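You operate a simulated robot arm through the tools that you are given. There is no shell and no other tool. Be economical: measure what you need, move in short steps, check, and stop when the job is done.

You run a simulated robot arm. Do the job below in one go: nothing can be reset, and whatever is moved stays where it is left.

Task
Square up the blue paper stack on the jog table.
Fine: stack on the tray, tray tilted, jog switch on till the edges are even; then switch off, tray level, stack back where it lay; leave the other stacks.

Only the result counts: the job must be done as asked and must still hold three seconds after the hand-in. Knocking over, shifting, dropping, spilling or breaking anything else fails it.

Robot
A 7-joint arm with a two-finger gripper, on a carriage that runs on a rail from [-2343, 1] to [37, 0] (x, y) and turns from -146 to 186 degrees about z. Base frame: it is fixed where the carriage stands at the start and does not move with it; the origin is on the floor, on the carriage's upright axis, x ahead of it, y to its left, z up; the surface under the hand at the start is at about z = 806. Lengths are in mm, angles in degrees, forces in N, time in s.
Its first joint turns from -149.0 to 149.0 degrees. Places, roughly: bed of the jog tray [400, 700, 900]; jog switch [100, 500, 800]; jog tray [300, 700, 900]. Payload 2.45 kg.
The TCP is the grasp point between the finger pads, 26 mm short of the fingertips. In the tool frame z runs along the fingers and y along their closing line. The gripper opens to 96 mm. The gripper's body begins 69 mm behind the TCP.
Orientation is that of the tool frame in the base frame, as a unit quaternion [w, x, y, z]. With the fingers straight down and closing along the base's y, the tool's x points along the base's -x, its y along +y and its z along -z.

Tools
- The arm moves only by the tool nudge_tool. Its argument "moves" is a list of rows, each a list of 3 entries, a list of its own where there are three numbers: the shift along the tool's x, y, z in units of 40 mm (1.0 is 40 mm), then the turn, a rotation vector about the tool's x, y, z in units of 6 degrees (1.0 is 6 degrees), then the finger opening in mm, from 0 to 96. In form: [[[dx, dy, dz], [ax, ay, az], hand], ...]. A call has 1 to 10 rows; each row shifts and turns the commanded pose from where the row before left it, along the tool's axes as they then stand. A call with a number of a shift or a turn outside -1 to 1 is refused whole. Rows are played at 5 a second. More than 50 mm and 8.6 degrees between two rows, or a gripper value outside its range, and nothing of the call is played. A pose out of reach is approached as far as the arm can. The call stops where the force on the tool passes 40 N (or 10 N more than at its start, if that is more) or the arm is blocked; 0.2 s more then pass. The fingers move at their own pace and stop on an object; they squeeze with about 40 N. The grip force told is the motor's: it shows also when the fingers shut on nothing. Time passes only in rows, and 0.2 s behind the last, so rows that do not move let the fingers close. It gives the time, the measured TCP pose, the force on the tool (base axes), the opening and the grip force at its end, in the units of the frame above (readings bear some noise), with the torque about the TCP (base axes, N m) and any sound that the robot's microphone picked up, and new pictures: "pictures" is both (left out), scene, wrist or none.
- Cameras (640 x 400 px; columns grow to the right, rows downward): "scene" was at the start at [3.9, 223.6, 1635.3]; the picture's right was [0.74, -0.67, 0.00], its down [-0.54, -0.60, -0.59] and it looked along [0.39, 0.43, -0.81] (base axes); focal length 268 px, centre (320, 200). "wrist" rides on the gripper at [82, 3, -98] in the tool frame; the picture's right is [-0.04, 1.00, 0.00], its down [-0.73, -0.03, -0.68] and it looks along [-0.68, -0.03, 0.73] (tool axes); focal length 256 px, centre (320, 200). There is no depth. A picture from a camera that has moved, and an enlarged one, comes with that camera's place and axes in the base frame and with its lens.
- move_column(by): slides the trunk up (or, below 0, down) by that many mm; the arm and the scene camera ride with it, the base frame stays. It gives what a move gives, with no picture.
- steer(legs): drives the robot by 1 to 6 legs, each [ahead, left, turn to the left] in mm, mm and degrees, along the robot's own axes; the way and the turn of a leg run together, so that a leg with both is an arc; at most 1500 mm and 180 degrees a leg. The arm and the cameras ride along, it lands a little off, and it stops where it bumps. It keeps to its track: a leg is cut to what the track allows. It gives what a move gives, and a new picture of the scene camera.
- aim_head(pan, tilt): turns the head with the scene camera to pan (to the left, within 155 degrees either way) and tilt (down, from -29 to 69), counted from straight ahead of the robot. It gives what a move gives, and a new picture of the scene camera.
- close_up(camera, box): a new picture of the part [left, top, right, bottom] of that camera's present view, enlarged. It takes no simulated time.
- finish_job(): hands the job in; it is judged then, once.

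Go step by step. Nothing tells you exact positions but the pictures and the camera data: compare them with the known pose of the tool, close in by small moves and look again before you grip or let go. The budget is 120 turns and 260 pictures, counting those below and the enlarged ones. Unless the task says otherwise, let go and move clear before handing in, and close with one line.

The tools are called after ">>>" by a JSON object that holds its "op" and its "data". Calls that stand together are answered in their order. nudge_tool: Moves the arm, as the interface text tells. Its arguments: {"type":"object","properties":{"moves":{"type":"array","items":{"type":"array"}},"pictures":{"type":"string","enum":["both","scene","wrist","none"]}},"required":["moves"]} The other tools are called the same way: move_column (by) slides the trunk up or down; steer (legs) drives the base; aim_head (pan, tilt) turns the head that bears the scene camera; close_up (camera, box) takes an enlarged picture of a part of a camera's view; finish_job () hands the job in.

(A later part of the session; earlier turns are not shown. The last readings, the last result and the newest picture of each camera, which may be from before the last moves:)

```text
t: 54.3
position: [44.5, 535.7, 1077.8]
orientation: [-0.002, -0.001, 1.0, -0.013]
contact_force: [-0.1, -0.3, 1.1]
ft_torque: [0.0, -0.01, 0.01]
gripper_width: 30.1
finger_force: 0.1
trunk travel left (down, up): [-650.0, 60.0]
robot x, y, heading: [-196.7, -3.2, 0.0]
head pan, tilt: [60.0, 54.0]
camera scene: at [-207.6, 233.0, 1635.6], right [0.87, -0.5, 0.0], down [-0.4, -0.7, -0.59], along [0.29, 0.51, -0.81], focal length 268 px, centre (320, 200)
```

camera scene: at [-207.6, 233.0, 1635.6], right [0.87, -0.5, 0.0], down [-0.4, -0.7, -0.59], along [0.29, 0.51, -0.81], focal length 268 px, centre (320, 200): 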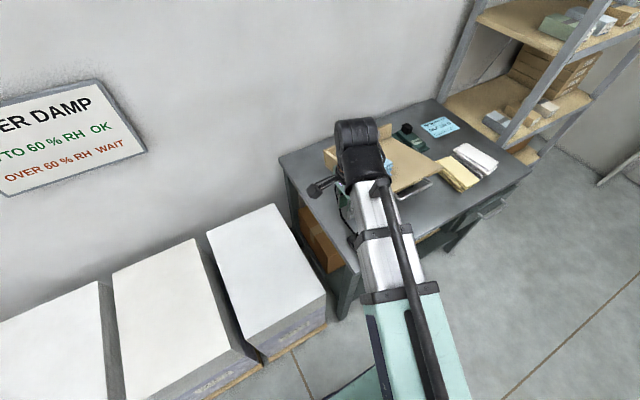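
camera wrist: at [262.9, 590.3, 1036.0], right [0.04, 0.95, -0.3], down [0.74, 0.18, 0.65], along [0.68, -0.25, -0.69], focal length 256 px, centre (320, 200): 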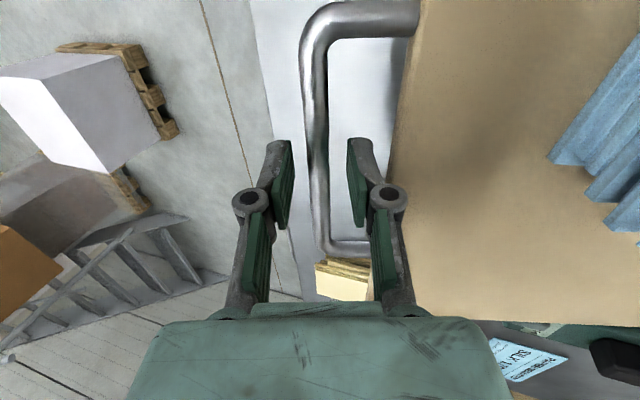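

The switch has a blue rocker between two guards, with its front end raised and a lamp behind. I'll position closed fingertips above the front end, at about (124, 486).

>>> {"op": "nudge_tool", "data": {"moves": [[[-0.5, -0.3, 0], [-0.25, 0, 0], 0], [[-0.5, -0.3, 0], [0, 0, 0], 0], [[-0.5, -0.3, 0], [0, 0, 0], 0], [[-0.5, -0.34, 0], [0, 0, 0], 0], [[0, 0, 0.9], [0, 0, 0], 0], [[0, 0, 0.9], [0, 0, 0], 0], [[0, 0, 0.9], [0, 0, 0], 0], [[0, 0, 0.9], [0, 0, 0], 0], [[0, 0, 0.6], [0, 0, 0], 0]]}}

>>> {"op": "close_up", "data": {"camera": "wrist", "box": [200, 60, 440, 240]}}

```text
t: 56.3
position: [127.0, 486.7, 909.3]
orientation: [-0.001, -0.001, 1.0, 0.0]
contact_force: [0.2, 0.8, -0.5]
ft_torque: [0.0, 0.01, -0.01]
gripper_width: 0.2
finger_force: 28.3
trunk travel left (down, up): [-650.0, 60.0]
robot x, y, heading: [-199.1, 0.2, 0.0]
head pan, tilt: [60.0, 54.0]
camera scene: at [-207.5, 233.0, 1635.5], right [0.87, -0.5, 0.0], down [-0.4, -0.7, -0.59], along [0.29, 0.51, -0.81], focal length 268 px, centre (320, 200)
camera wrist: at [46.4, 491.0, 1008.3], right [0.04, 1.0, 0.0], down [0.74, -0.03, 0.68], along [0.68, -0.03, -0.74], focal length 256 px, centre (320, 200)
```

scene: 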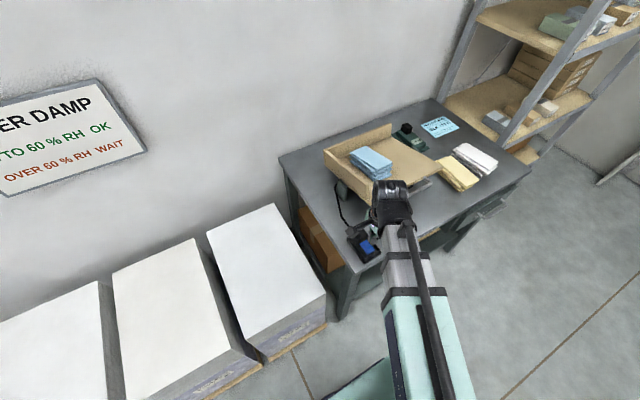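
wrist: 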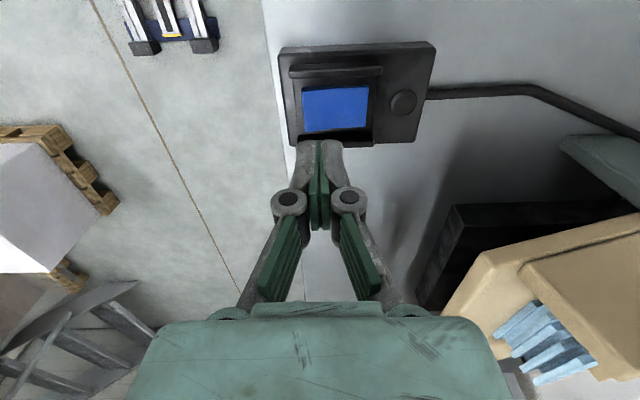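

```text
2.22 times, centred on (320, 150) of wrist
camera zoom: at [46.4, 491.0, 1008.3], right [0.04, 1.0, 0.0], down [0.74, -0.03, 0.68], along [0.68, -0.03, -0.74], focal length 569 px, centre (320, 311)
```

zoom: 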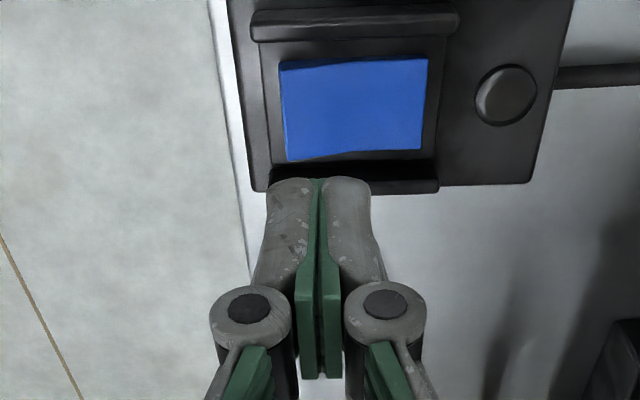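

The rocker spans y 476–521 around x ≈ 123. I'll adjust to (123, 481) and descend in small steps until it clicks.

>>> {"op": "nudge_tool", "data": {"moves": [[[0.1, -0.15, 0], [0, 0, 0], 0], [[0, 0, 0.5], [0, 0, 0], 0], [[0, 0, 0.4], [0, 0, 0], 0], [[0, 0, 0], [0, 0, 0], 0]], "pictures": "wrist"}}

>>> {"op": "close_up", "data": {"camera": "wrist", "box": [200, 60, 440, 240]}}

```text
t: 57.3
position: [122.5, 481.1, 873.0]
orientation: [-0.001, -0.001, 1.0, 0.0]
contact_force: [-0.6, 0.0, 0.4]
ft_torque: [0.05, 0.01, 0.0]
gripper_width: 0.0
finger_force: 28.4
trunk travel left (down, up): [-650.0, 60.0]
robot x, y, heading: [-197.1, 5.6, 0.1]
head pan, tilt: [60.0, 54.0]
camera wrist: at [42.0, 483.8, 972.3], right [0.04, 1.0, 0.0], down [0.74, -0.03, 0.68], along [0.68, -0.03, -0.74], focal length 256 px, centre (320, 200)
```

wrist: 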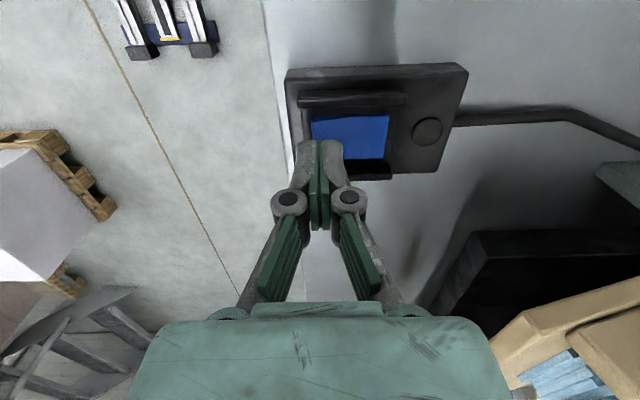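

```text
2.22 times, centred on (320, 150) of wrist
camera zoom: at [42.0, 483.8, 972.3], right [0.04, 1.0, 0.0], down [0.74, -0.03, 0.68], along [0.68, -0.03, -0.74], focal length 569 px, centre (320, 311)
```

zoom: 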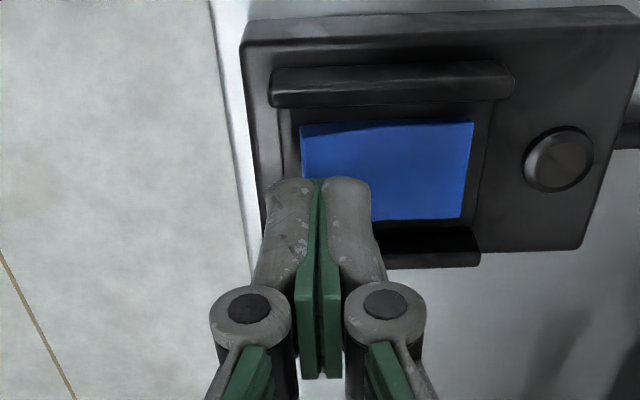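

Aligned over the front end. I'll press down step by step.

>>> {"op": "nudge_tool", "data": {"moves": [[[0, 0, 0.2], [0, 0, 0], 0], [[0, 0, 0.05], [0, 0, 0], 0], [[0, 0, 0.05], [0, 0, 0], 0], [[0, 0, 0.05], [0, 0, 0], 0]], "pictures": "wrist"}}

```text
t: 58.3
position: [121.9, 480.7, 860.3]
orientation: [-0.002, -0.001, 1.0, 0.0]
contact_force: [0.1, 0.1, 0.5]
ft_torque: [0.0, -0.02, 0.02]
gripper_width: 0.1
finger_force: 28.2
trunk travel left (down, up): [-650.0, 60.0]
robot x, y, heading: [-199.9, 0.9, 0.2]
head pan, tilt: [60.0, 54.0]
camera wrist: at [41.0, 484.3, 958.7], right [0.04, 1.0, 0.0], down [0.74, -0.03, 0.68], along [0.68, -0.03, -0.74], focal length 256 px, centre (320, 200)
```

wrist: 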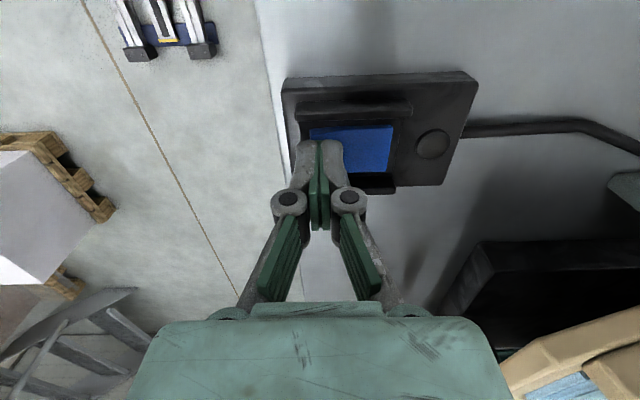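

>>> {"op": "nudge_tool", "data": {"moves": [[[0, 0, 0.05], [0, 0, 0], 0], [[0, 0, 0.05], [0, 0, 0], 0], [[0, 0, 0.05], [0, 0, 0], 0], [[0, 0, 0.05], [0, 0, 0], 0]], "pictures": "wrist"}}

```text
t: 59.5
position: [120.8, 479.9, 855.0]
orientation: [0.001, -0.001, 1.0, 0.004]
contact_force: [-0.5, -2.0, 24.2]
ft_torque: [0.12, 0.04, -0.04]
gripper_width: 0.0
finger_force: 28.9
trunk travel left (down, up): [-650.0, 60.0]
robot x, y, heading: [-200.4, 0.4, 0.1]
head pan, tilt: [60.0, 54.0]
stopped in row 4: the force on the tool passed its limit at 42 N (the readings are from after the stop); the commanded pose is now the measured one
camera wrist: at [40.3, 483.9, 953.3], right [0.04, 1.0, 0.01], down [0.73, -0.03, 0.68], along [0.68, -0.02, -0.73], focal length 256 px, centre (320, 200)
```

wrist: 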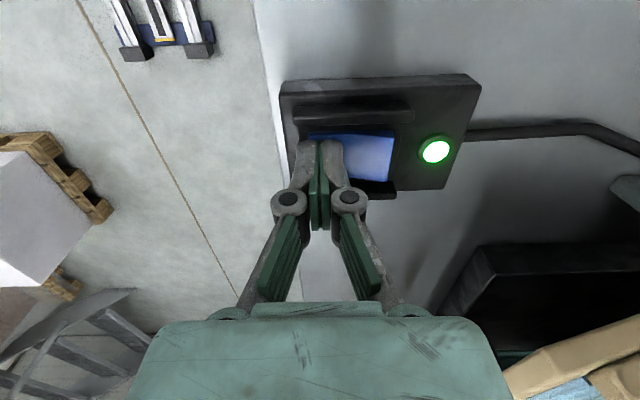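

The lamp is green, so the switch is on. I'll lift off and watch the stack.

>>> {"op": "nudge_tool", "data": {"moves": [[[0, 0, -0.3], [0, 0, 0], 0], [[0, 0, -0.8], [0, 0, 0], 0], [[0, 0, -0.8], [0, 0, 0], 0], [[0, 0, 0], [0, 0, 0], 0]]}}

>>> {"op": "close_up", "data": {"camera": "scene", "box": [310, 110, 450, 260]}}

```text
t: 60.5
position: [121.9, 482.6, 928.7]
orientation: [0.0, -0.001, 1.0, 0.002]
contact_force: [0.0, -0.4, -0.3]
ft_torque: [-0.01, 0.0, 0.0]
gripper_width: 0.0
finger_force: 28.0
trunk travel left (down, up): [-650.0, 60.0]
robot x, y, heading: [-196.6, -0.8, 0.2]
head pan, tilt: [60.0, 54.0]
camera scene: at [-207.5, 232.8, 1635.5], right [0.87, -0.5, 0.0], down [-0.4, -0.7, -0.59], along [0.29, 0.51, -0.81], focal length 268 px, centre (320, 200)
camera wrist: at [41.6, 486.1, 1027.4], right [0.04, 1.0, 0.0], down [0.73, -0.03, 0.68], along [0.68, -0.02, -0.73], focal length 256 px, centre (320, 200)
```

scene: 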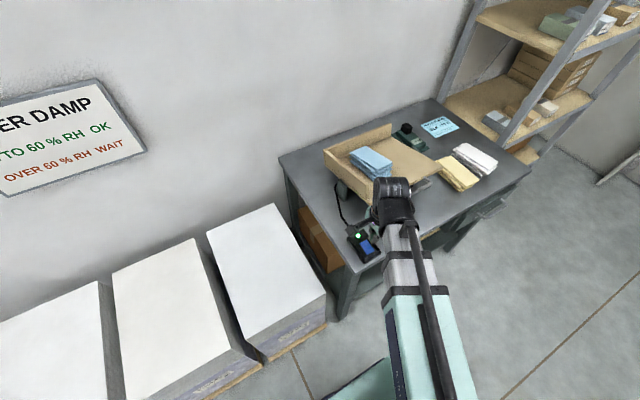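
wrist: 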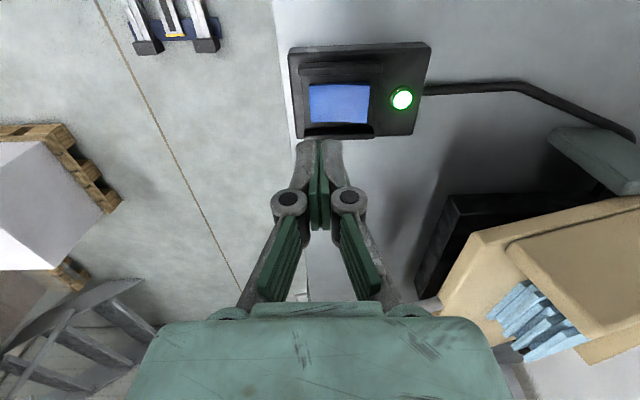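

```text
2.67 times, centred on (380, 185) of scene
camera zoom: at [-207.5, 232.8, 1635.5], right [0.87, -0.5, 0.0], down [-0.4, -0.7, -0.59], along [0.29, 0.51, -0.81], focal length 716 px, centre (160, 240)
```

zoom: 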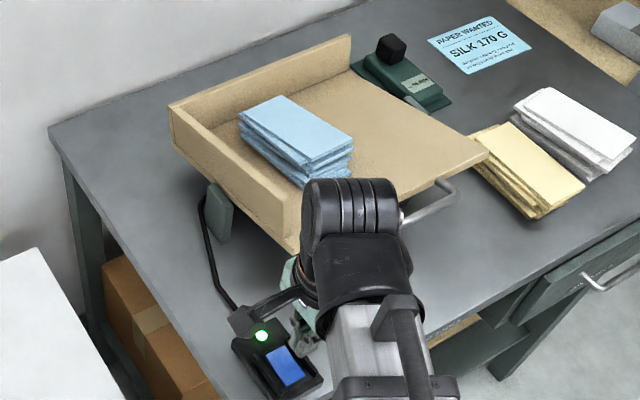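

Nothing has changed much yet, so I'll let some time pass.

>>> {"op": "nudge_tool", "data": {"moves": [[[0, 0, 0], [0, 0, 0], 0], [[0, 0, 0], [0, 0, 0], 0], [[0, 0, 0], [0, 0, 0], 0], [[0, 0, 0], [0, 0, 0], 0], [[0, 0, 0], [0, 0, 0], 0], [[0, 0, 0], [0, 0, 0], 0], [[0, 0, 0], [0, 0, 0], 0], [[0, 0, 0], [0, 0, 0], 0], [[0, 0, 0], [0, 0, 0], 0], [[0, 0, 0], [0, 0, 0], 0]], "pictures": "none"}}

>>> {"op": "close_up", "data": {"camera": "scene", "box": [310, 110, 450, 210]}}

```text
t: 62.6
position: [121.3, 481.8, 929.1]
orientation: [0.0, -0.001, 1.0, 0.003]
contact_force: [0.3, -0.9, 0.0]
ft_torque: [0.02, 0.0, -0.04]
gripper_width: 0.0
finger_force: 28.4
trunk travel left (down, up): [-650.0, 60.0]
robot x, y, heading: [-199.5, -2.7, 0.1]
head pan, tilt: [60.0, 54.0]
```

```text
4.00 times, centred on (380, 160) of scene
camera zoom: at [-207.5, 232.9, 1635.5], right [0.87, -0.5, 0.0], down [-0.4, -0.7, -0.59], along [0.29, 0.51, -0.81], focal length 1074 px, centre (80, 360)
```

zoom: 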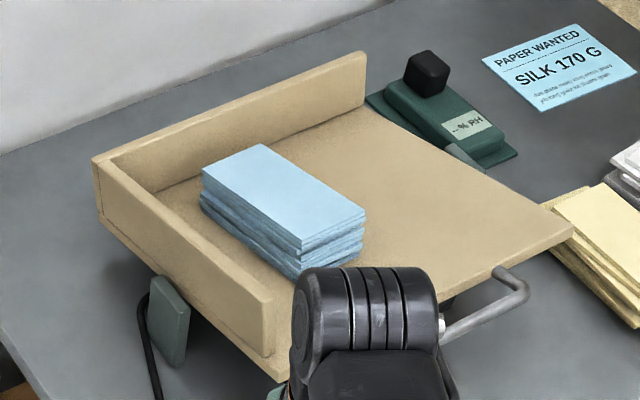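

The edges are evening out, so it's working. More waiting.

>>> {"op": "nudge_tool", "data": {"moves": [[[0, 0, 0], [0, 0, 0], 0], [[0, 0, 0], [0, 0, 0], 0], [[0, 0, 0], [0, 0, 0], 0], [[0, 0, 0], [0, 0, 0], 0], [[0, 0, 0], [0, 0, 0], 0], [[0, 0, 0], [0, 0, 0], 0], [[0, 0, 0], [0, 0, 0], 0], [[0, 0, 0], [0, 0, 0], 0], [[0, 0, 0], [0, 0, 0], 0], [[0, 0, 0], [0, 0, 0], 0]], "pictures": "none"}}

>>> {"op": "close_up", "data": {"camera": "scene", "box": [310, 110, 450, 210]}}

>>> {"op": "nudge_tool", "data": {"moves": [[[0, 0, 0], [0, 0, 0], 0], [[0, 0, 0], [0, 0, 0], 0], [[0, 0, 0], [0, 0, 0], 0], [[0, 0, 0], [0, 0, 0], 0], [[0, 0, 0], [0, 0, 0], 0], [[0, 0, 0], [0, 0, 0], 0], [[0, 0, 0], [0, 0, 0], 0], [[0, 0, 0], [0, 0, 0], 0], [[0, 0, 0], [0, 0, 0], 0], [[0, 0, 0], [0, 0, 0], 0]], "pictures": "none"}}

>>> {"op": "close_up", "data": {"camera": "scene", "box": [330, 120, 420, 190]}}

```text
t: 64.8
position: [123.3, 483.7, 928.7]
orientation: [0.001, -0.002, 1.0, 0.003]
contact_force: [0.3, 0.0, -0.4]
ft_torque: [0.0, 0.02, -0.03]
gripper_width: 0.0
finger_force: 28.9
trunk travel left (down, up): [-650.0, 60.0]
robot x, y, heading: [-199.8, 4.0, 0.1]
head pan, tilt: [60.0, 54.0]
```

```text
4.00 times, centred on (380, 160) of scene
camera zoom: at [-207.5, 232.9, 1635.5], right [0.87, -0.5, 0.0], down [-0.4, -0.7, -0.59], along [0.29, 0.51, -0.81], focal length 1074 px, centre (80, 360)
```

zoom: 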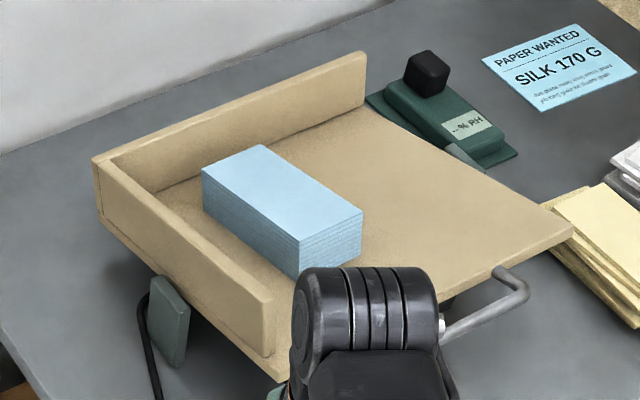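

```text
t: 67.0
position: [123.0, 482.5, 928.7]
orientation: [0.0, -0.001, 1.0, 0.003]
contact_force: [0.9, 0.2, -0.2]
ft_torque: [0.01, 0.01, -0.04]
gripper_width: 0.0
finger_force: 28.2
trunk travel left (down, up): [-650.0, 60.0]
robot x, y, heading: [-196.7, -0.8, 0.4]
head pan, tilt: [60.0, 54.0]
```

```text
5.71 times, centred on (375, 155) of scene
camera zoom: at [-207.5, 232.9, 1635.5], right [0.87, -0.5, 0.0], down [-0.4, -0.7, -0.59], along [0.29, 0.51, -0.81], focal length 1534 px, centre (6, 457)
```

zoom: 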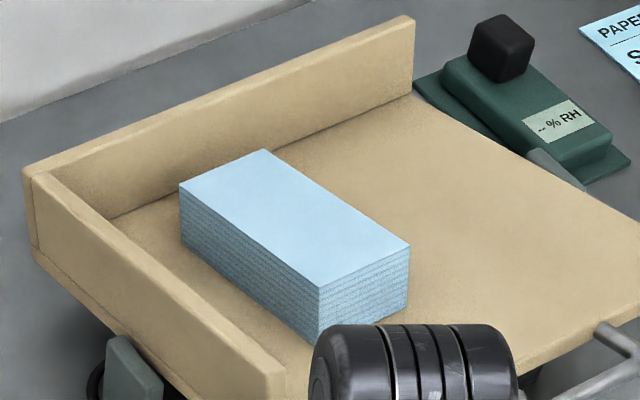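

The stack is now perfectly square. I'll switch off by pressing the rocker's rear end at y ≈ 515.

>>> {"op": "nudge_tool", "data": {"moves": [[[0, 0.82, 0], [0, 0, 0], 0], [[0, 0, 0.8], [0, 0, 0], 0], [[0, 0, 0.6], [0, 0, 0], 0], [[0, 0, 0.1], [0, 0, 0], 0]], "pictures": "wrist"}}

>>> {"op": "nudge_tool", "data": {"moves": [[[0, 0, 0.05], [0, 0, 0], 0], [[0, 0, 0.05], [0, 0, 0], 0], [[0, 0, 0.05], [0, 0, 0], 0], [[0, 0, 0.05], [0, 0, 0], 0], [[0, 0, 0.05], [0, 0, 0], 0]], "pictures": "wrist"}}

```text
t: 68.0
position: [121.4, 516.1, 870.7]
orientation: [0.0, -0.001, 1.0, 0.002]
contact_force: [0.1, 0.5, -0.3]
ft_torque: [0.06, 0.01, -0.02]
gripper_width: 0.0
finger_force: 28.9
trunk travel left (down, up): [-650.0, 60.0]
robot x, y, heading: [-195.0, 0.6, 0.4]
head pan, tilt: [60.0, 54.0]
camera wrist: at [40.8, 518.6, 967.9], right [0.04, 1.0, 0.01], down [0.73, -0.03, 0.68], along [0.68, -0.02, -0.73], focal length 256 px, centre (320, 200)
```

wrist: 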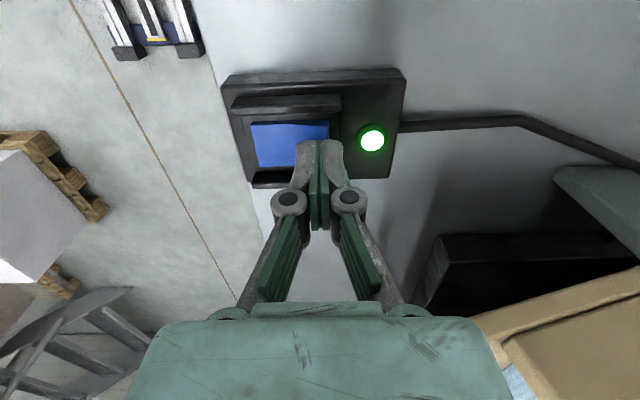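

```text
t: 69.2
position: [121.5, 514.5, 859.6]
orientation: [0.0, -0.001, 1.0, 0.003]
contact_force: [-0.9, 0.1, 1.4]
ft_torque: [0.02, 0.0, 0.01]
gripper_width: 0.0
finger_force: 28.4
trunk travel left (down, up): [-650.0, 60.0]
robot x, y, heading: [-198.4, -0.4, 0.0]
head pan, tilt: [60.0, 54.0]
camera wrist: at [40.8, 517.6, 957.6], right [0.04, 1.0, 0.0], down [0.73, -0.03, 0.68], along [0.68, -0.02, -0.73], focal length 256 px, centre (320, 200)
```

wrist: 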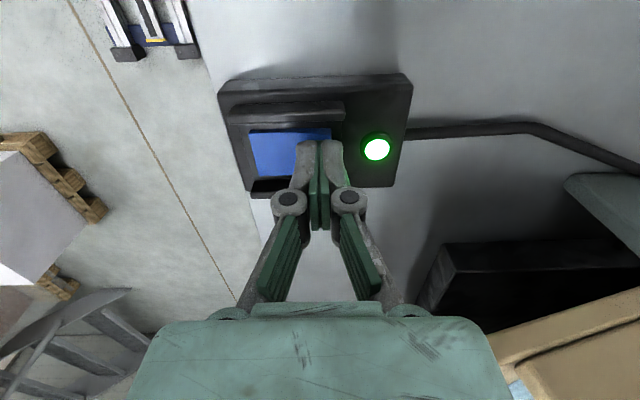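

>>> {"op": "nudge_tool", "data": {"moves": [[[0, 0, 0.05], [0, 0, 0], 0], [[0, 0, 0.05], [0, 0, 0], 0], [[0, 0, 0.05], [0, 0, 0], 0], [[0, 0, 0.05], [0, 0, 0], 0]], "pictures": "wrist"}}

```text
t: 70.3
position: [121.5, 514.8, 855.7]
orientation: [0.001, -0.001, 1.0, 0.006]
contact_force: [-1.4, -2.2, 24.8]
ft_torque: [-0.26, 0.11, -0.02]
gripper_width: 0.0
finger_force: 28.1
trunk travel left (down, up): [-650.0, 60.0]
robot x, y, heading: [-195.2, 0.0, 0.1]
head pan, tilt: [60.0, 54.0]
stopped in row 4: the force on the tool passed its limit at 42 N (the readings are from after the stop); the commanded pose is now the measured one
camera wrist: at [40.6, 517.4, 953.3], right [0.04, 1.0, 0.01], down [0.73, -0.04, 0.68], along [0.68, -0.02, -0.73], focal length 256 px, centre (320, 200)
```

wrist: 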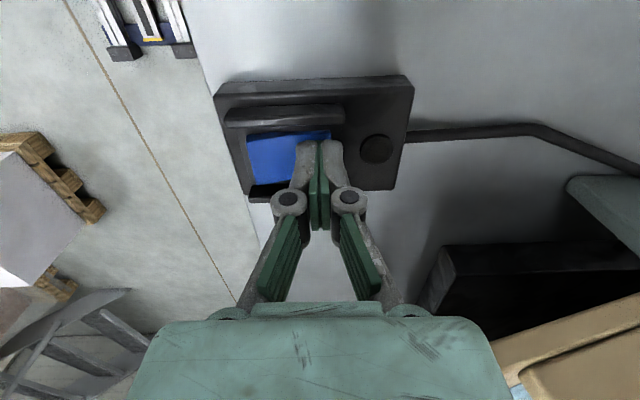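

The lamp is dark: switch off. I'll lift and drive back toward the handle.

>>> {"op": "nudge_tool", "data": {"moves": [[[0, 0, -0.4], [0, 0, 0], 0], [[0, 0, -0.9], [0, 0, 0], 0], [[0, 0, -1], [0, 0, 0], 0], [[0, 0, -1], [0, 0, 0], 20], [[0, 0, -1], [0, 0, 0], 32], [[0, 0, -1], [0, 0, 0], 32]], "pictures": "none"}}

>>> {"op": "steer", "data": {"legs": [[225, 0, 0]]}}

```text
t: 71.7
position: [121.9, 512.8, 1066.6]
orientation: [0.001, 0.0, 1.0, 0.003]
contact_force: [-0.3, 0.6, -0.5]
ft_torque: [-0.04, 0.0, 0.02]
gripper_width: 31.8
finger_force: 0.1
trunk travel left (down, up): [-650.0, 60.0]
robot x, y, heading: [-196.1, 0.9, -0.0]
head pan, tilt: [60.0, 54.0]
```

```text
t: 73.5
position: [352.5, 513.8, 1065.0]
orientation: [0.001, -0.001, 1.0, 0.004]
contact_force: [-0.6, 0.4, -0.9]
ft_torque: [0.05, 0.01, 0.04]
gripper_width: 32.0
finger_force: 0.1
trunk travel left (down, up): [-650.0, 60.0]
robot x, y, heading: [29.2, 0.6, 0.4]
head pan, tilt: [60.0, 54.0]
camera scene: at [23.2, 232.8, 1635.5], right [0.87, -0.5, 0.0], down [-0.4, -0.7, -0.59], along [0.29, 0.51, -0.81], focal length 268 px, centre (320, 200)
```

scene: 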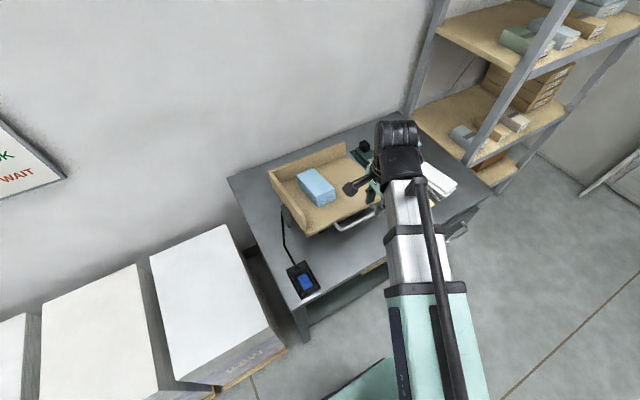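

Now I'll line up with the tilted handle, using the same pose at which I released it, 110 mm back.

>>> {"op": "nudge_tool", "data": {"moves": [[[0.1, 0.95, 0], [0, 0, 0], 32], [[0.1, 0.95, 0.4], [0, 0, 0], 32], [[0, 0, 0], [1, 0, 0], 32], [[0, 0, 0], [1, 0, 0], 32], [[0, 0, 0], [1, 0, 0], 32], [[0, 0, 0.5], [0, 0, 0], 32], [[0, 0, 0.5], [0, 0, 0], 32], [[0, 0, 0], [0, 0, 0], 32]]}}

>>> {"op": "close_up", "data": {"camera": "wrist", "box": [200, 40, 460, 250]}}

```text
t: 75.3
position: [343.9, 577.4, 1012.1]
orientation: [0.001, -0.001, 0.988, -0.153]
contact_force: [1.5, -0.6, -0.3]
ft_torque: [0.02, -0.01, -0.02]
gripper_width: 32.1
finger_force: 0.0
trunk travel left (down, up): [-650.0, 60.0]
robot x, y, heading: [33.9, -1.4, -0.1]
head pan, tilt: [60.0, 54.0]
camera scene: at [23.1, 232.9, 1635.5], right [0.87, -0.5, 0.0], down [-0.4, -0.7, -0.59], along [0.29, 0.51, -0.81], focal length 268 px, centre (320, 200)
camera wrist: at [263.3, 611.9, 1104.0], right [0.04, 0.95, -0.3], down [0.73, 0.18, 0.66], along [0.68, -0.25, -0.69], focal length 256 px, centre (320, 200)
```

scene: 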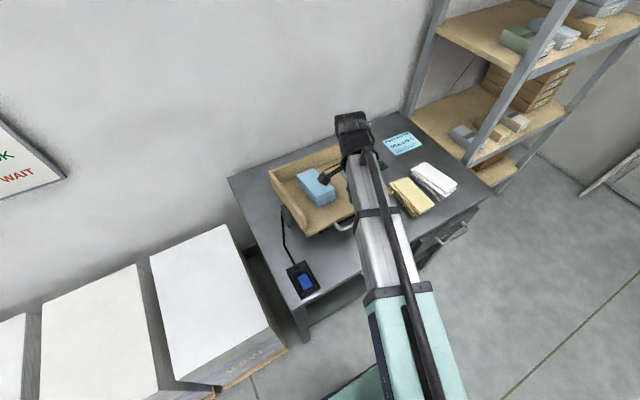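
wrist: 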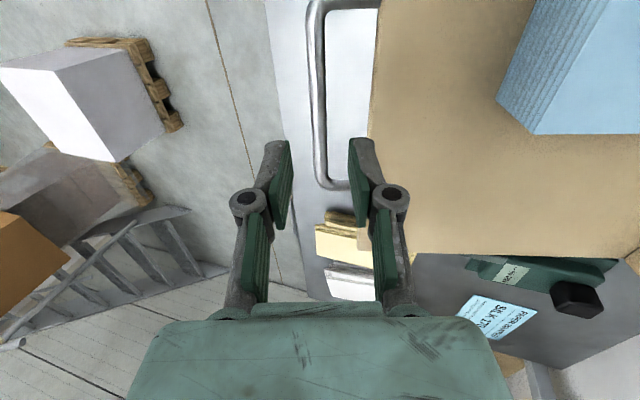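

```text
1.90 times, centred on (330, 145) of wrist
camera zoom: at [263.3, 611.9, 1104.0], right [0.04, 0.95, -0.3], down [0.73, 0.18, 0.66], along [0.68, -0.25, -0.69], focal length 488 px, centre (301, 305)
```

zoom: 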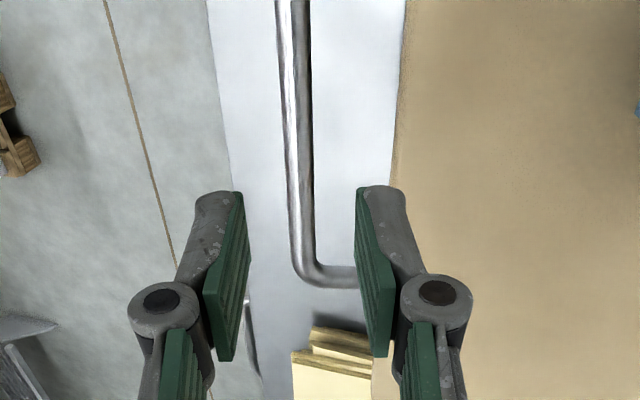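

Aligned. I'll advance 72 mm and grip the bar.

>>> {"op": "nudge_tool", "data": {"moves": [[[0, 0.02, 0.6], [0, 0, 0], 32], [[0, 0, 0.6], [0, 0, 0], 32], [[0, 0, 0.55], [0, 0, 0], 32], [[0, 0, 0], [0, 0, 0], 32], [[0, 0, 0], [0, 0, 0], 18], [[0, 0, 0], [0, 0, 0], 8], [[0, 0, 0], [0, 0, 0], 0], [[0, 0, 0], [0, 0, 0], 0]], "pictures": "wrist"}}

```text
t: 77.1
position: [343.7, 557.7, 944.5]
orientation: [0.002, -0.001, 0.988, -0.153]
contact_force: [0.3, -5.5, -3.5]
ft_torque: [-0.07, -0.02, 0.62]
gripper_width: 11.5
finger_force: 38.8
trunk travel left (down, up): [-650.0, 60.0]
robot x, y, heading: [31.4, -1.7, 0.2]
head pan, tilt: [60.0, 54.0]
camera wrist: at [262.6, 590.3, 1036.5], right [0.04, 0.95, -0.3], down [0.73, 0.18, 0.66], along [0.68, -0.25, -0.69], focal length 256 px, centre (320, 200)
```

wrist: 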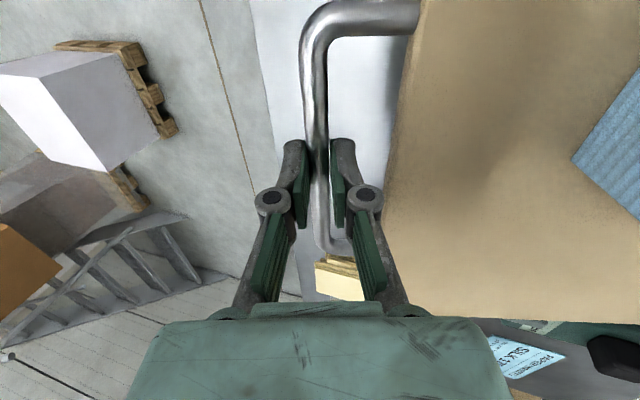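

Gripped. I'll lower the handle along the reverse arc.

>>> {"op": "nudge_tool", "data": {"moves": [[[0, -0.03, 0.15], [-0.333, 0, 0], 0], [[0, -0.03, 0.15], [-0.333, 0, 0], 0], [[0, -0.03, 0.15], [-0.333, 0, 0], 0], [[0, -0.03, 0.15], [-0.333, 0, 0], 0], [[0, 0, 0], [0, 0, 0], 0]], "pictures": "none"}}

```text
t: 78.3
position: [343.6, 548.3, 923.1]
orientation: [0.001, -0.002, 0.997, -0.083]
contact_force: [-6.7, 23.6, -0.4]
ft_torque: [0.56, 0.39, 0.38]
gripper_width: 11.4
finger_force: 39.0
trunk travel left (down, up): [-650.0, 60.0]
robot x, y, heading: [35.9, -0.8, 0.3]
head pan, tilt: [60.0, 54.0]
```

>>> {"op": "nudge_tool", "data": {"moves": [[[0, 0.07, 0.0], [0, 0, 0], 0], [[0, -0.02, 0.15], [-0.333, 0, 0], 0], [[0, -0.02, 0.15], [-0.333, 0, 0], 0], [[0, -0.02, 0.15], [-0.333, 0, 0], 0], [[0, 0, 0], [0, 0, 0], 0]], "pictures": "none"}}

```text
t: 79.5
position: [343.9, 544.4, 906.2]
orientation: [0.002, -0.001, 0.999, -0.032]
contact_force: [-6.5, 7.5, 2.2]
ft_torque: [0.19, 0.6, 0.46]
gripper_width: 11.5
finger_force: 38.9
trunk travel left (down, up): [-650.0, 60.0]
robot x, y, heading: [33.3, -0.8, 0.3]
head pan, tilt: [60.0, 54.0]
```

>>> {"op": "nudge_tool", "data": {"moves": [[[0, -0.01, 0.12], [-0.3, 0, 0], 0], [[0, 0, 0.08], [-0.2, 0, 0], 0], [[0, 0, 0.05], [-0.11, 0, 0], 0], [[0, 0, 0], [0, 0, 0], 0]], "pictures": "none"}}

```text
t: 80.5
position: [343.7, 542.6, 897.8]
orientation: [0.002, -0.001, 1.0, 0.002]
contact_force: [-2.4, 4.7, 32.1]
ft_torque: [0.07, -0.01, 0.62]
gripper_width: 11.6
finger_force: 38.5
trunk travel left (down, up): [-650.0, 60.0]
robot x, y, heading: [32.1, 4.6, 0.3]
head pan, tilt: [60.0, 54.0]
```

There's 32 N upward at z ≈ 897, so this is the level stop. I'll release and look.

>>> {"op": "nudge_tool", "data": {"moves": [[[0, 0, 0], [0, 0, 0], 12], [[0, 0, 0], [0, 0, 0], 20], [[0, 0, 0], [0, 0, 0], 30], [[0, 0, 0], [0, 0, 0], 30], [[0, 0, -0.6], [0, 0, 0], 30], [[0, 0, -0.9], [0, 0, 0], 30], [[0, 0, -0.9], [0, 0, 0], 30], [[0, 0, -0.9], [0, 0, 0], 30]]}}

>>> {"op": "close_up", "data": {"camera": "scene", "box": [250, 120, 400, 310]}}

```text
t: 82.3
position: [343.2, 543.1, 1029.7]
orientation: [0.001, -0.001, 1.0, 0.0]
contact_force: [-0.4, 0.7, -0.4]
ft_torque: [-0.03, 0.02, -0.01]
gripper_width: 29.9
finger_force: 0.0
trunk travel left (down, up): [-650.0, 60.0]
robot x, y, heading: [35.4, -1.4, 0.0]
head pan, tilt: [60.0, 54.0]
camera scene: at [23.0, 232.8, 1635.5], right [0.87, -0.5, 0.0], down [-0.4, -0.7, -0.59], along [0.29, 0.51, -0.81], focal length 268 px, centre (320, 200)
camera wrist: at [262.4, 547.4, 1127.4], right [0.04, 1.0, 0.0], down [0.73, -0.03, 0.68], along [0.68, -0.03, -0.73], focal length 256 px, centre (320, 200)
```

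scene: 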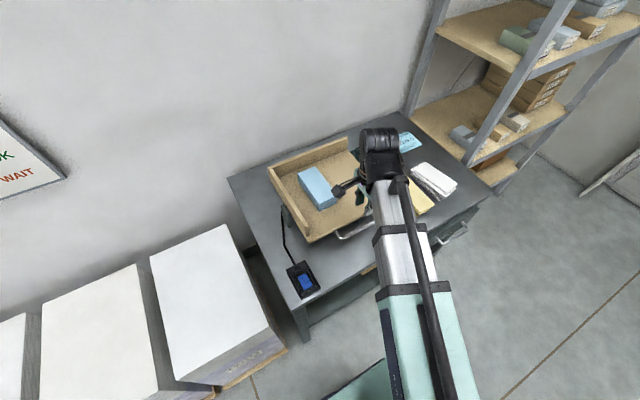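
wrist: 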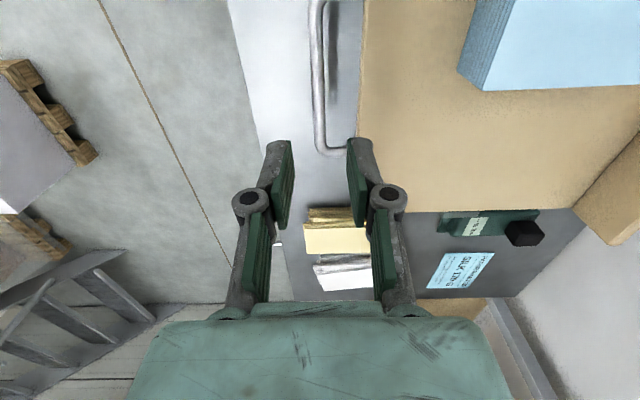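

```text
2.11 times, centred on (325, 215) of scene
camera zoom: at [23.0, 232.8, 1635.5], right [0.87, -0.5, 0.0], down [-0.4, -0.7, -0.59], along [0.29, 0.51, -0.81], focal length 565 px, centre (310, 168)
```

zoom: 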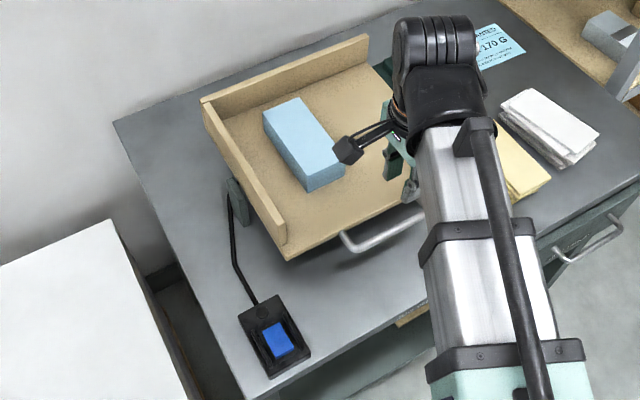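

The tray is level and the switch is off. Next I'll turn the hand back (closing along x) and view the stack on the tray.

>>> {"op": "nudge_tool", "data": {"moves": [[[0.5, 0.7, -0.4], [0, 0, 0], 60], [[0.5, 0.7, -0.4], [0, 0, 0], 96], [[0, 0, 0], [0, 0, -1], 96], [[0, 0, 0], [0, 0, -1], 96], [[0, 0, 0], [0, 0, -1], 96], [[0, 0, 0], [0, 0, -1], 96], [[0, 0, 0], [0, 0, -1], 96], [[0, 0, 0], [0, 0, -1], 96], [[0, 0, 0], [0, 0, -1], 96], [[0, 0, 0], [0, 0, -1], 96]], "pictures": "none"}}

>>> {"op": "nudge_tool", "data": {"moves": [[[0, 0, 0], [0, 0, -1], 96], [[0, 0, 0], [0, 0, -1], 96], [[0, 0, 0], [0, 0, -1], 96], [[0, 0, 0], [0, 0, -1], 96], [[0, 0, 0], [0, 0, -1], 96], [[0, 0, 0], [0, 0, -1], 96], [[0, 0, 0], [0, 0, -1], 96], [[0, 0, 0], [0, 0, 0], 96]]}}

>>> {"op": "close_up", "data": {"camera": "wrist", "box": [200, 0, 440, 200]}}

```text
t: 84.5
position: [303.8, 598.1, 1059.7]
orientation: [0.001, -0.409, 0.913, 0.0]
contact_force: [0.7, -0.1, -0.1]
ft_torque: [-0.02, -0.02, -0.03]
gripper_width: 96.0
finger_force: 0.0
trunk travel left (down, up): [-650.0, 60.0]
robot x, y, heading: [29.5, 1.7, 0.2]
head pan, tilt: [60.0, 54.0]
```

```text
t: 86.3
position: [305.1, 599.0, 1059.5]
orientation: [-0.001, 0.709, -0.706, 0.001]
contact_force: [0.3, 0.0, -0.6]
ft_torque: [0.05, 0.01, -0.04]
gripper_width: 96.2
finger_force: 0.0
trunk travel left (down, up): [-650.0, 60.0]
robot x, y, heading: [35.3, -1.5, 0.1]
head pan, tilt: [60.0, 54.0]
camera scene: at [23.0, 232.8, 1635.5], right [0.87, -0.5, 0.0], down [-0.4, -0.7, -0.59], along [0.29, 0.51, -0.81], focal length 268 px, centre (320, 200)
camera wrist: at [301.5, 517.9, 1158.0], right [-1.0, 0.04, 0.0], down [0.03, 0.73, 0.68], along [0.03, 0.68, -0.73], focal length 256 px, centre (320, 200)
```

scene: 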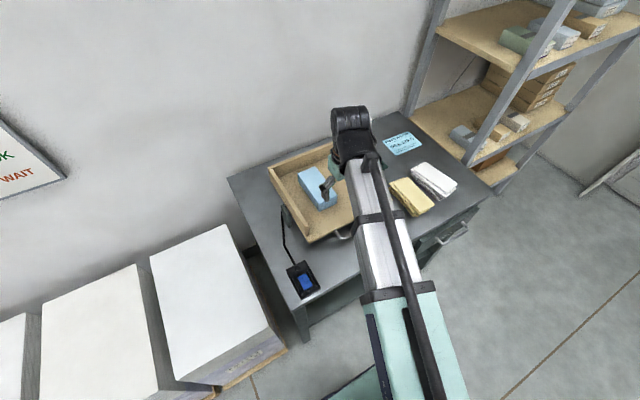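
wrist: 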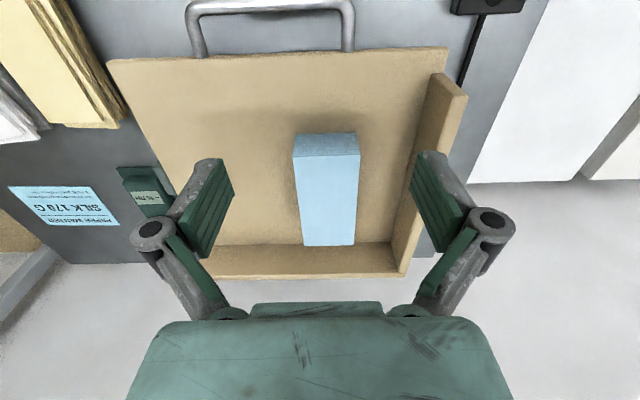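

```text
2.00 times, centred on (320, 100) of wrist
camera zoom: at [301.5, 517.9, 1158.0], right [-1.0, 0.04, 0.0], down [0.03, 0.73, 0.68], along [0.03, 0.68, -0.73], focal length 512 px, centre (320, 400)
```

zoom: 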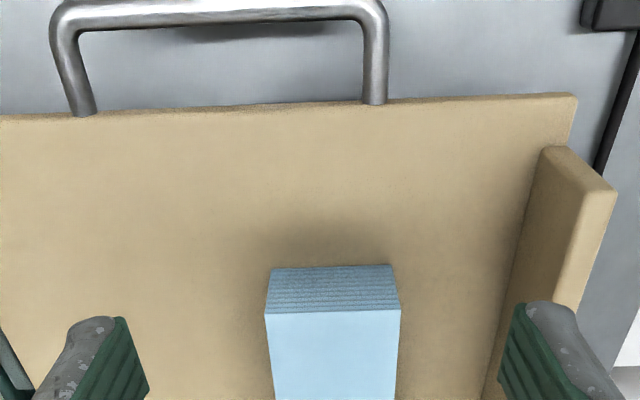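

The squared stack lies at x 267–337, y 665–813, yaw about 0. I'll grip it at the same relative point as before, TCP (300, 749.7).

>>> {"op": "nudge_tool", "data": {"moves": [[[-0.94, 0.03, 0], [0, 0, 0], 96], [[-0.94, 0.03, 0], [0, 0, 0], 96], [[-0.94, 0.03, 0], [0, 0, 0], 96], [[-0.94, 0.03, 0.3], [0, 0, 0], 96], [[0, 0, 0.8], [0, 0, 0], 96], [[0, 0, 0.7], [0, 0, 0], 96], [[0, 0, 0], [0, 0, 0], 96]]}}

```text
t: 87.9
position: [298.8, 749.8, 988.0]
orientation: [-0.001, 0.708, -0.706, 0.001]
contact_force: [-0.4, -0.3, 0.3]
ft_torque: [-0.02, -0.02, 0.01]
gripper_width: 95.8
finger_force: 0.2
trunk travel left (down, up): [-650.0, 60.0]
robot x, y, heading: [31.2, 1.5, 0.2]
head pan, tilt: [60.0, 54.0]
camera scene: at [23.1, 233.0, 1635.5], right [0.87, -0.5, 0.0], down [-0.4, -0.7, -0.59], along [0.29, 0.51, -0.81], focal length 268 px, centre (320, 200)
camera wrist: at [296.9, 669.1, 1085.8], right [-1.0, 0.04, 0.0], down [0.03, 0.73, 0.68], along [0.03, 0.68, -0.73], focal length 256 px, centre (320, 200)
```

scene: 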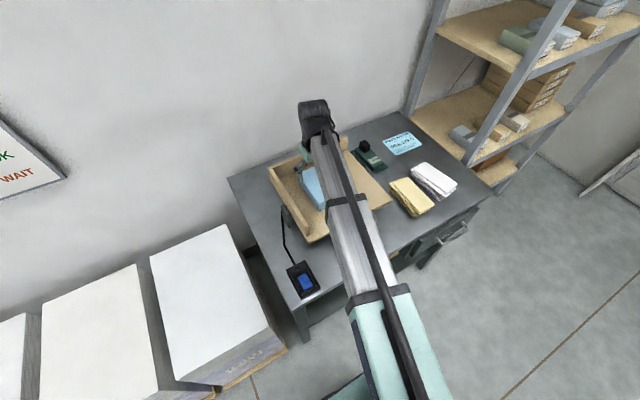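
wrist: 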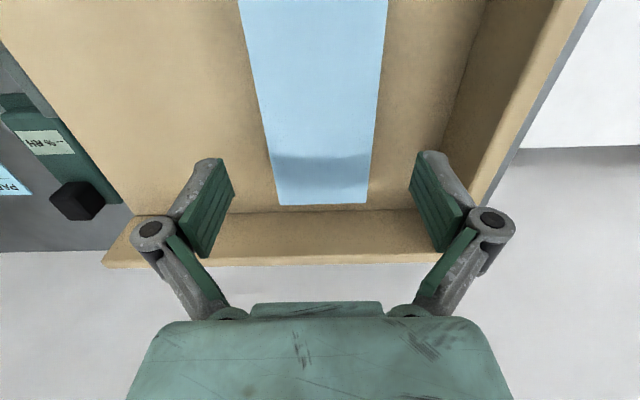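

Centred over the stack. I'll descend, close gradually and lift slowly.

>>> {"op": "nudge_tool", "data": {"moves": [[[0, 0, 0.7], [0, 0, 0], 96], [[0, 0, 0.6], [0, 0, 0], 96], [[0, 0, 0.4], [0, 0, 0], 96], [[0, 0, 0.1], [0, 0, 0], 96], [[0, 0, 0], [0, 0, 0], 86], [[0, 0, 0], [0, 0, 0], 78], [[0, 0, 0], [0, 0, 0], 70], [[0, 0, 0], [0, 0, 0], 40], [[0, 0, 0], [0, 0, 0], 20], [[0, 0, 0], [0, 0, 0], 20]], "pictures": "none"}}

>>> {"op": "nudge_tool", "data": {"moves": [[[0, 0, -0.05], [0, 0, 0], 20], [[0, 0, -0.05], [0, 0, 0], 20], [[0, 0, -0.05], [0, 0, 0], 20], [[0, 0, -0.1], [0, 0, 0], 20], [[0, 0, -0.1], [0, 0, 0], 20], [[0, 0, 0], [0, 0, 0], 20]]}}

```text
t: 90.1
position: [299.9, 749.7, 917.2]
orientation: [-0.002, 0.708, -0.706, -0.001]
contact_force: [1.2, 0.2, 1.9]
ft_torque: [-0.19, 0.03, 0.07]
gripper_width: 69.6
finger_force: 40.4
trunk travel left (down, up): [-650.0, 60.0]
robot x, y, heading: [31.5, -4.4, -0.0]
head pan, tilt: [60.0, 54.0]
```

```text
t: 91.5
position: [299.1, 748.7, 930.6]
orientation: [-0.001, 0.708, -0.706, 0.001]
contact_force: [-0.5, 0.3, -3.7]
ft_torque: [0.04, 0.01, -0.01]
gripper_width: 69.4
finger_force: 40.0
trunk travel left (down, up): [-650.0, 60.0]
robot x, y, heading: [31.9, 1.2, 0.1]
head pan, tilt: [60.0, 54.0]
camera scene: at [23.2, 233.2, 1635.4], right [0.87, -0.5, 0.0], down [-0.4, -0.7, -0.59], along [0.29, 0.51, -0.81], focal length 268 px, centre (320, 200)
camera wrist: at [296.4, 668.7, 1028.0], right [-1.0, 0.04, 0.0], down [0.03, 0.73, 0.68], along [0.03, 0.68, -0.73], focal length 256 px, centre (320, 200)
```

scene: 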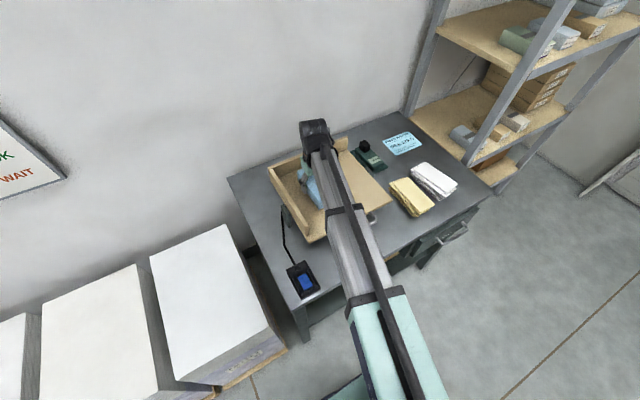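
wrist: 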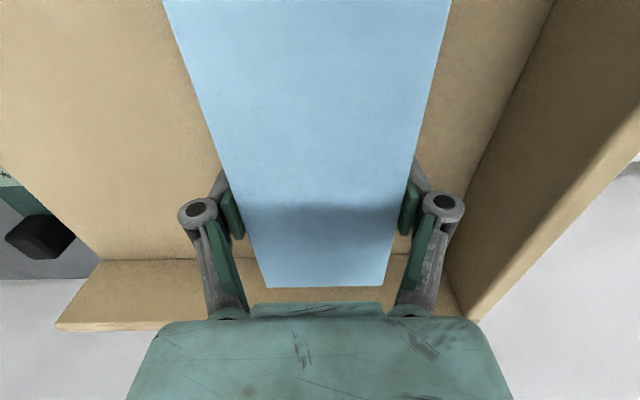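

Held well (about 0.37 kg). I'll raise it, then carry it back toward its original place.

>>> {"op": "nudge_tool", "data": {"moves": [[[0, 0, -0.2], [0, 0, 0], 20], [[0, 0, -0.3], [0, 0, 0], 20], [[0, 0, -0.4], [0, 0, 0], 20], [[0, 0, -0.4], [0, 0, 0], 20], [[0, 0, -0.4], [0, 0, 0], 20], [[0.2, -0.2, -0.4], [0, 0, 0], 20], [[0.4, -0.5, -0.2], [0, 0, 0], 20], [[0.5, -0.7, 0], [0, 0, 0], 20], [[0.5, -0.7, 0], [0, 0, 0], 20]], "pictures": "none"}}

>>> {"op": "nudge_tool", "data": {"moves": [[[0.4, -0.8, 0], [0, 0, 0], 20], [[0.3, -0.8, 0], [0, 0, 0], 20], [[0.2, -0.8, 0], [0, 0, 0], 20], [[0.2, -0.8, 0], [0, 0, 0], 20], [[0.2, -0.8, 0], [0, 0, 0], 20], [[0.2, -0.8, 0], [0, 0, 0], 20], [[0.2, -0.8, 0], [0, 0, 0], 20], [[0.2, -0.8, 0], [0, 0, 0], 20], [[0.2, -0.8, 0], [0, 0, 0], 20]]}}

```text
t: 93.5
position: [383.6, 683.4, 1022.5]
orientation: [-0.001, 0.707, -0.707, 0.0]
contact_force: [0.0, 0.7, -4.1]
ft_torque: [0.09, -0.04, -0.02]
gripper_width: 69.9
finger_force: 40.1
trunk travel left (down, up): [-650.0, 60.0]
robot x, y, heading: [30.6, 1.5, -0.0]
head pan, tilt: [60.0, 54.0]
```

```text
t: 95.5
position: [670.4, 601.3, 1023.4]
orientation: [-0.002, 0.708, -0.706, 0.001]
contact_force: [-0.2, 0.4, -3.8]
ft_torque: [0.03, -0.03, -0.01]
gripper_width: 69.7
finger_force: 40.3
trunk travel left (down, up): [-650.0, 60.0]
robot x, y, heading: [34.3, -0.3, 0.2]
head pan, tilt: [60.0, 54.0]
camera scene: at [23.6, 233.2, 1635.4], right [0.87, -0.5, 0.0], down [-0.4, -0.7, -0.59], along [0.29, 0.51, -0.81], focal length 268 px, centre (320, 200)
camera wrist: at [668.1, 521.0, 1121.1], right [-1.0, 0.04, 0.0], down [0.03, 0.73, 0.68], along [0.03, 0.68, -0.73], focal length 256 px, centre (320, 200)
```

scene: 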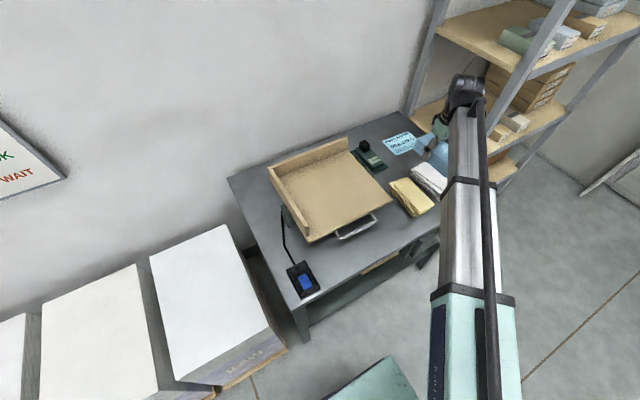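
wrist: 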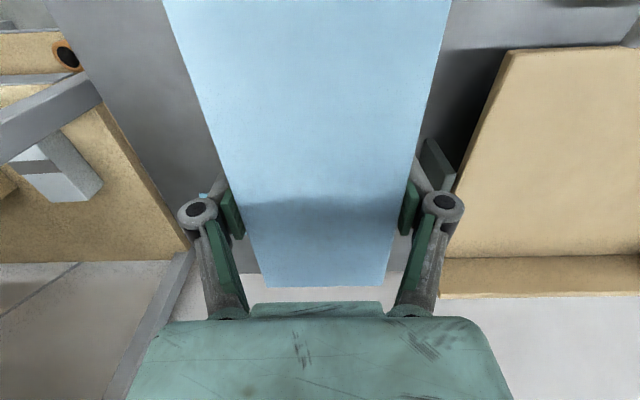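

Now above the white stack at a safe height. I'll finish the carry to (855, 599) with the 4° yaw.

>>> {"op": "nudge_tool", "data": {"moves": [[[0, -0.8, 0], [0, 0, 0], 20], [[0, -0.8, 0], [0, 0, 0], 20], [[0, -0.8, 0], [0, 0, 0], 20], [[0, -0.8, 0], [0, 0, 0], 20], [[0.05, -0.7, 0], [0, 0, 0], 20], [[0, -0.5, 0], [0, 0, 0], 20], [[0, -0.22, 0], [0, 0, -0.3], 20], [[0, 0, 0], [0, 0, -0.4], 20], [[0, 0, 0], [0, 0, 0], 20]], "pictures": "none"}}

>>> {"op": "aim_head", "data": {"pan": 47.8, "tilt": 54.1}}

```text
t: 97.5
position: [855.8, 598.9, 1021.6]
orientation: [-0.001, 0.734, -0.68, 0.0]
contact_force: [0.1, -0.5, -3.4]
ft_torque: [0.03, 0.0, -0.02]
gripper_width: 69.5
finger_force: 39.8
trunk travel left (down, up): [-650.0, 60.0]
robot x, y, heading: [31.1, -0.4, 0.1]
head pan, tilt: [60.0, 54.0]
```

```text
t: 98.2
position: [855.4, 599.7, 1022.5]
orientation: [-0.001, 0.733, -0.68, 0.0]
contact_force: [-0.4, 0.6, -2.7]
ft_torque: [0.05, 0.03, -0.01]
gripper_width: 69.4
finger_force: 39.7
trunk travel left (down, up): [-650.0, 60.0]
robot x, y, heading: [35.1, -2.7, 0.1]
head pan, tilt: [47.8, 54.1]
camera scene: at [35.9, 224.0, 1635.3], right [0.74, -0.67, 0.0], down [-0.54, -0.6, -0.59], along [0.39, 0.44, -0.81], focal length 268 px, centre (320, 200)
```

scene: 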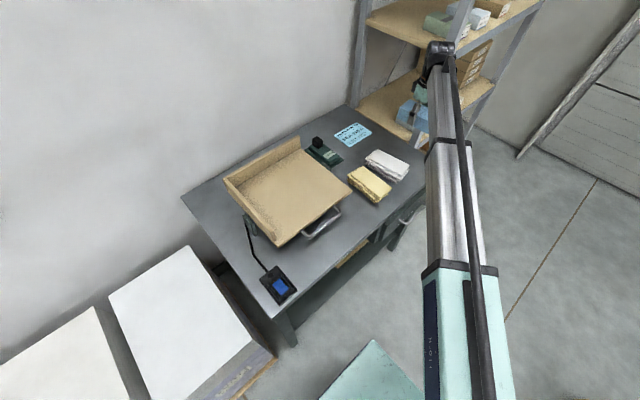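

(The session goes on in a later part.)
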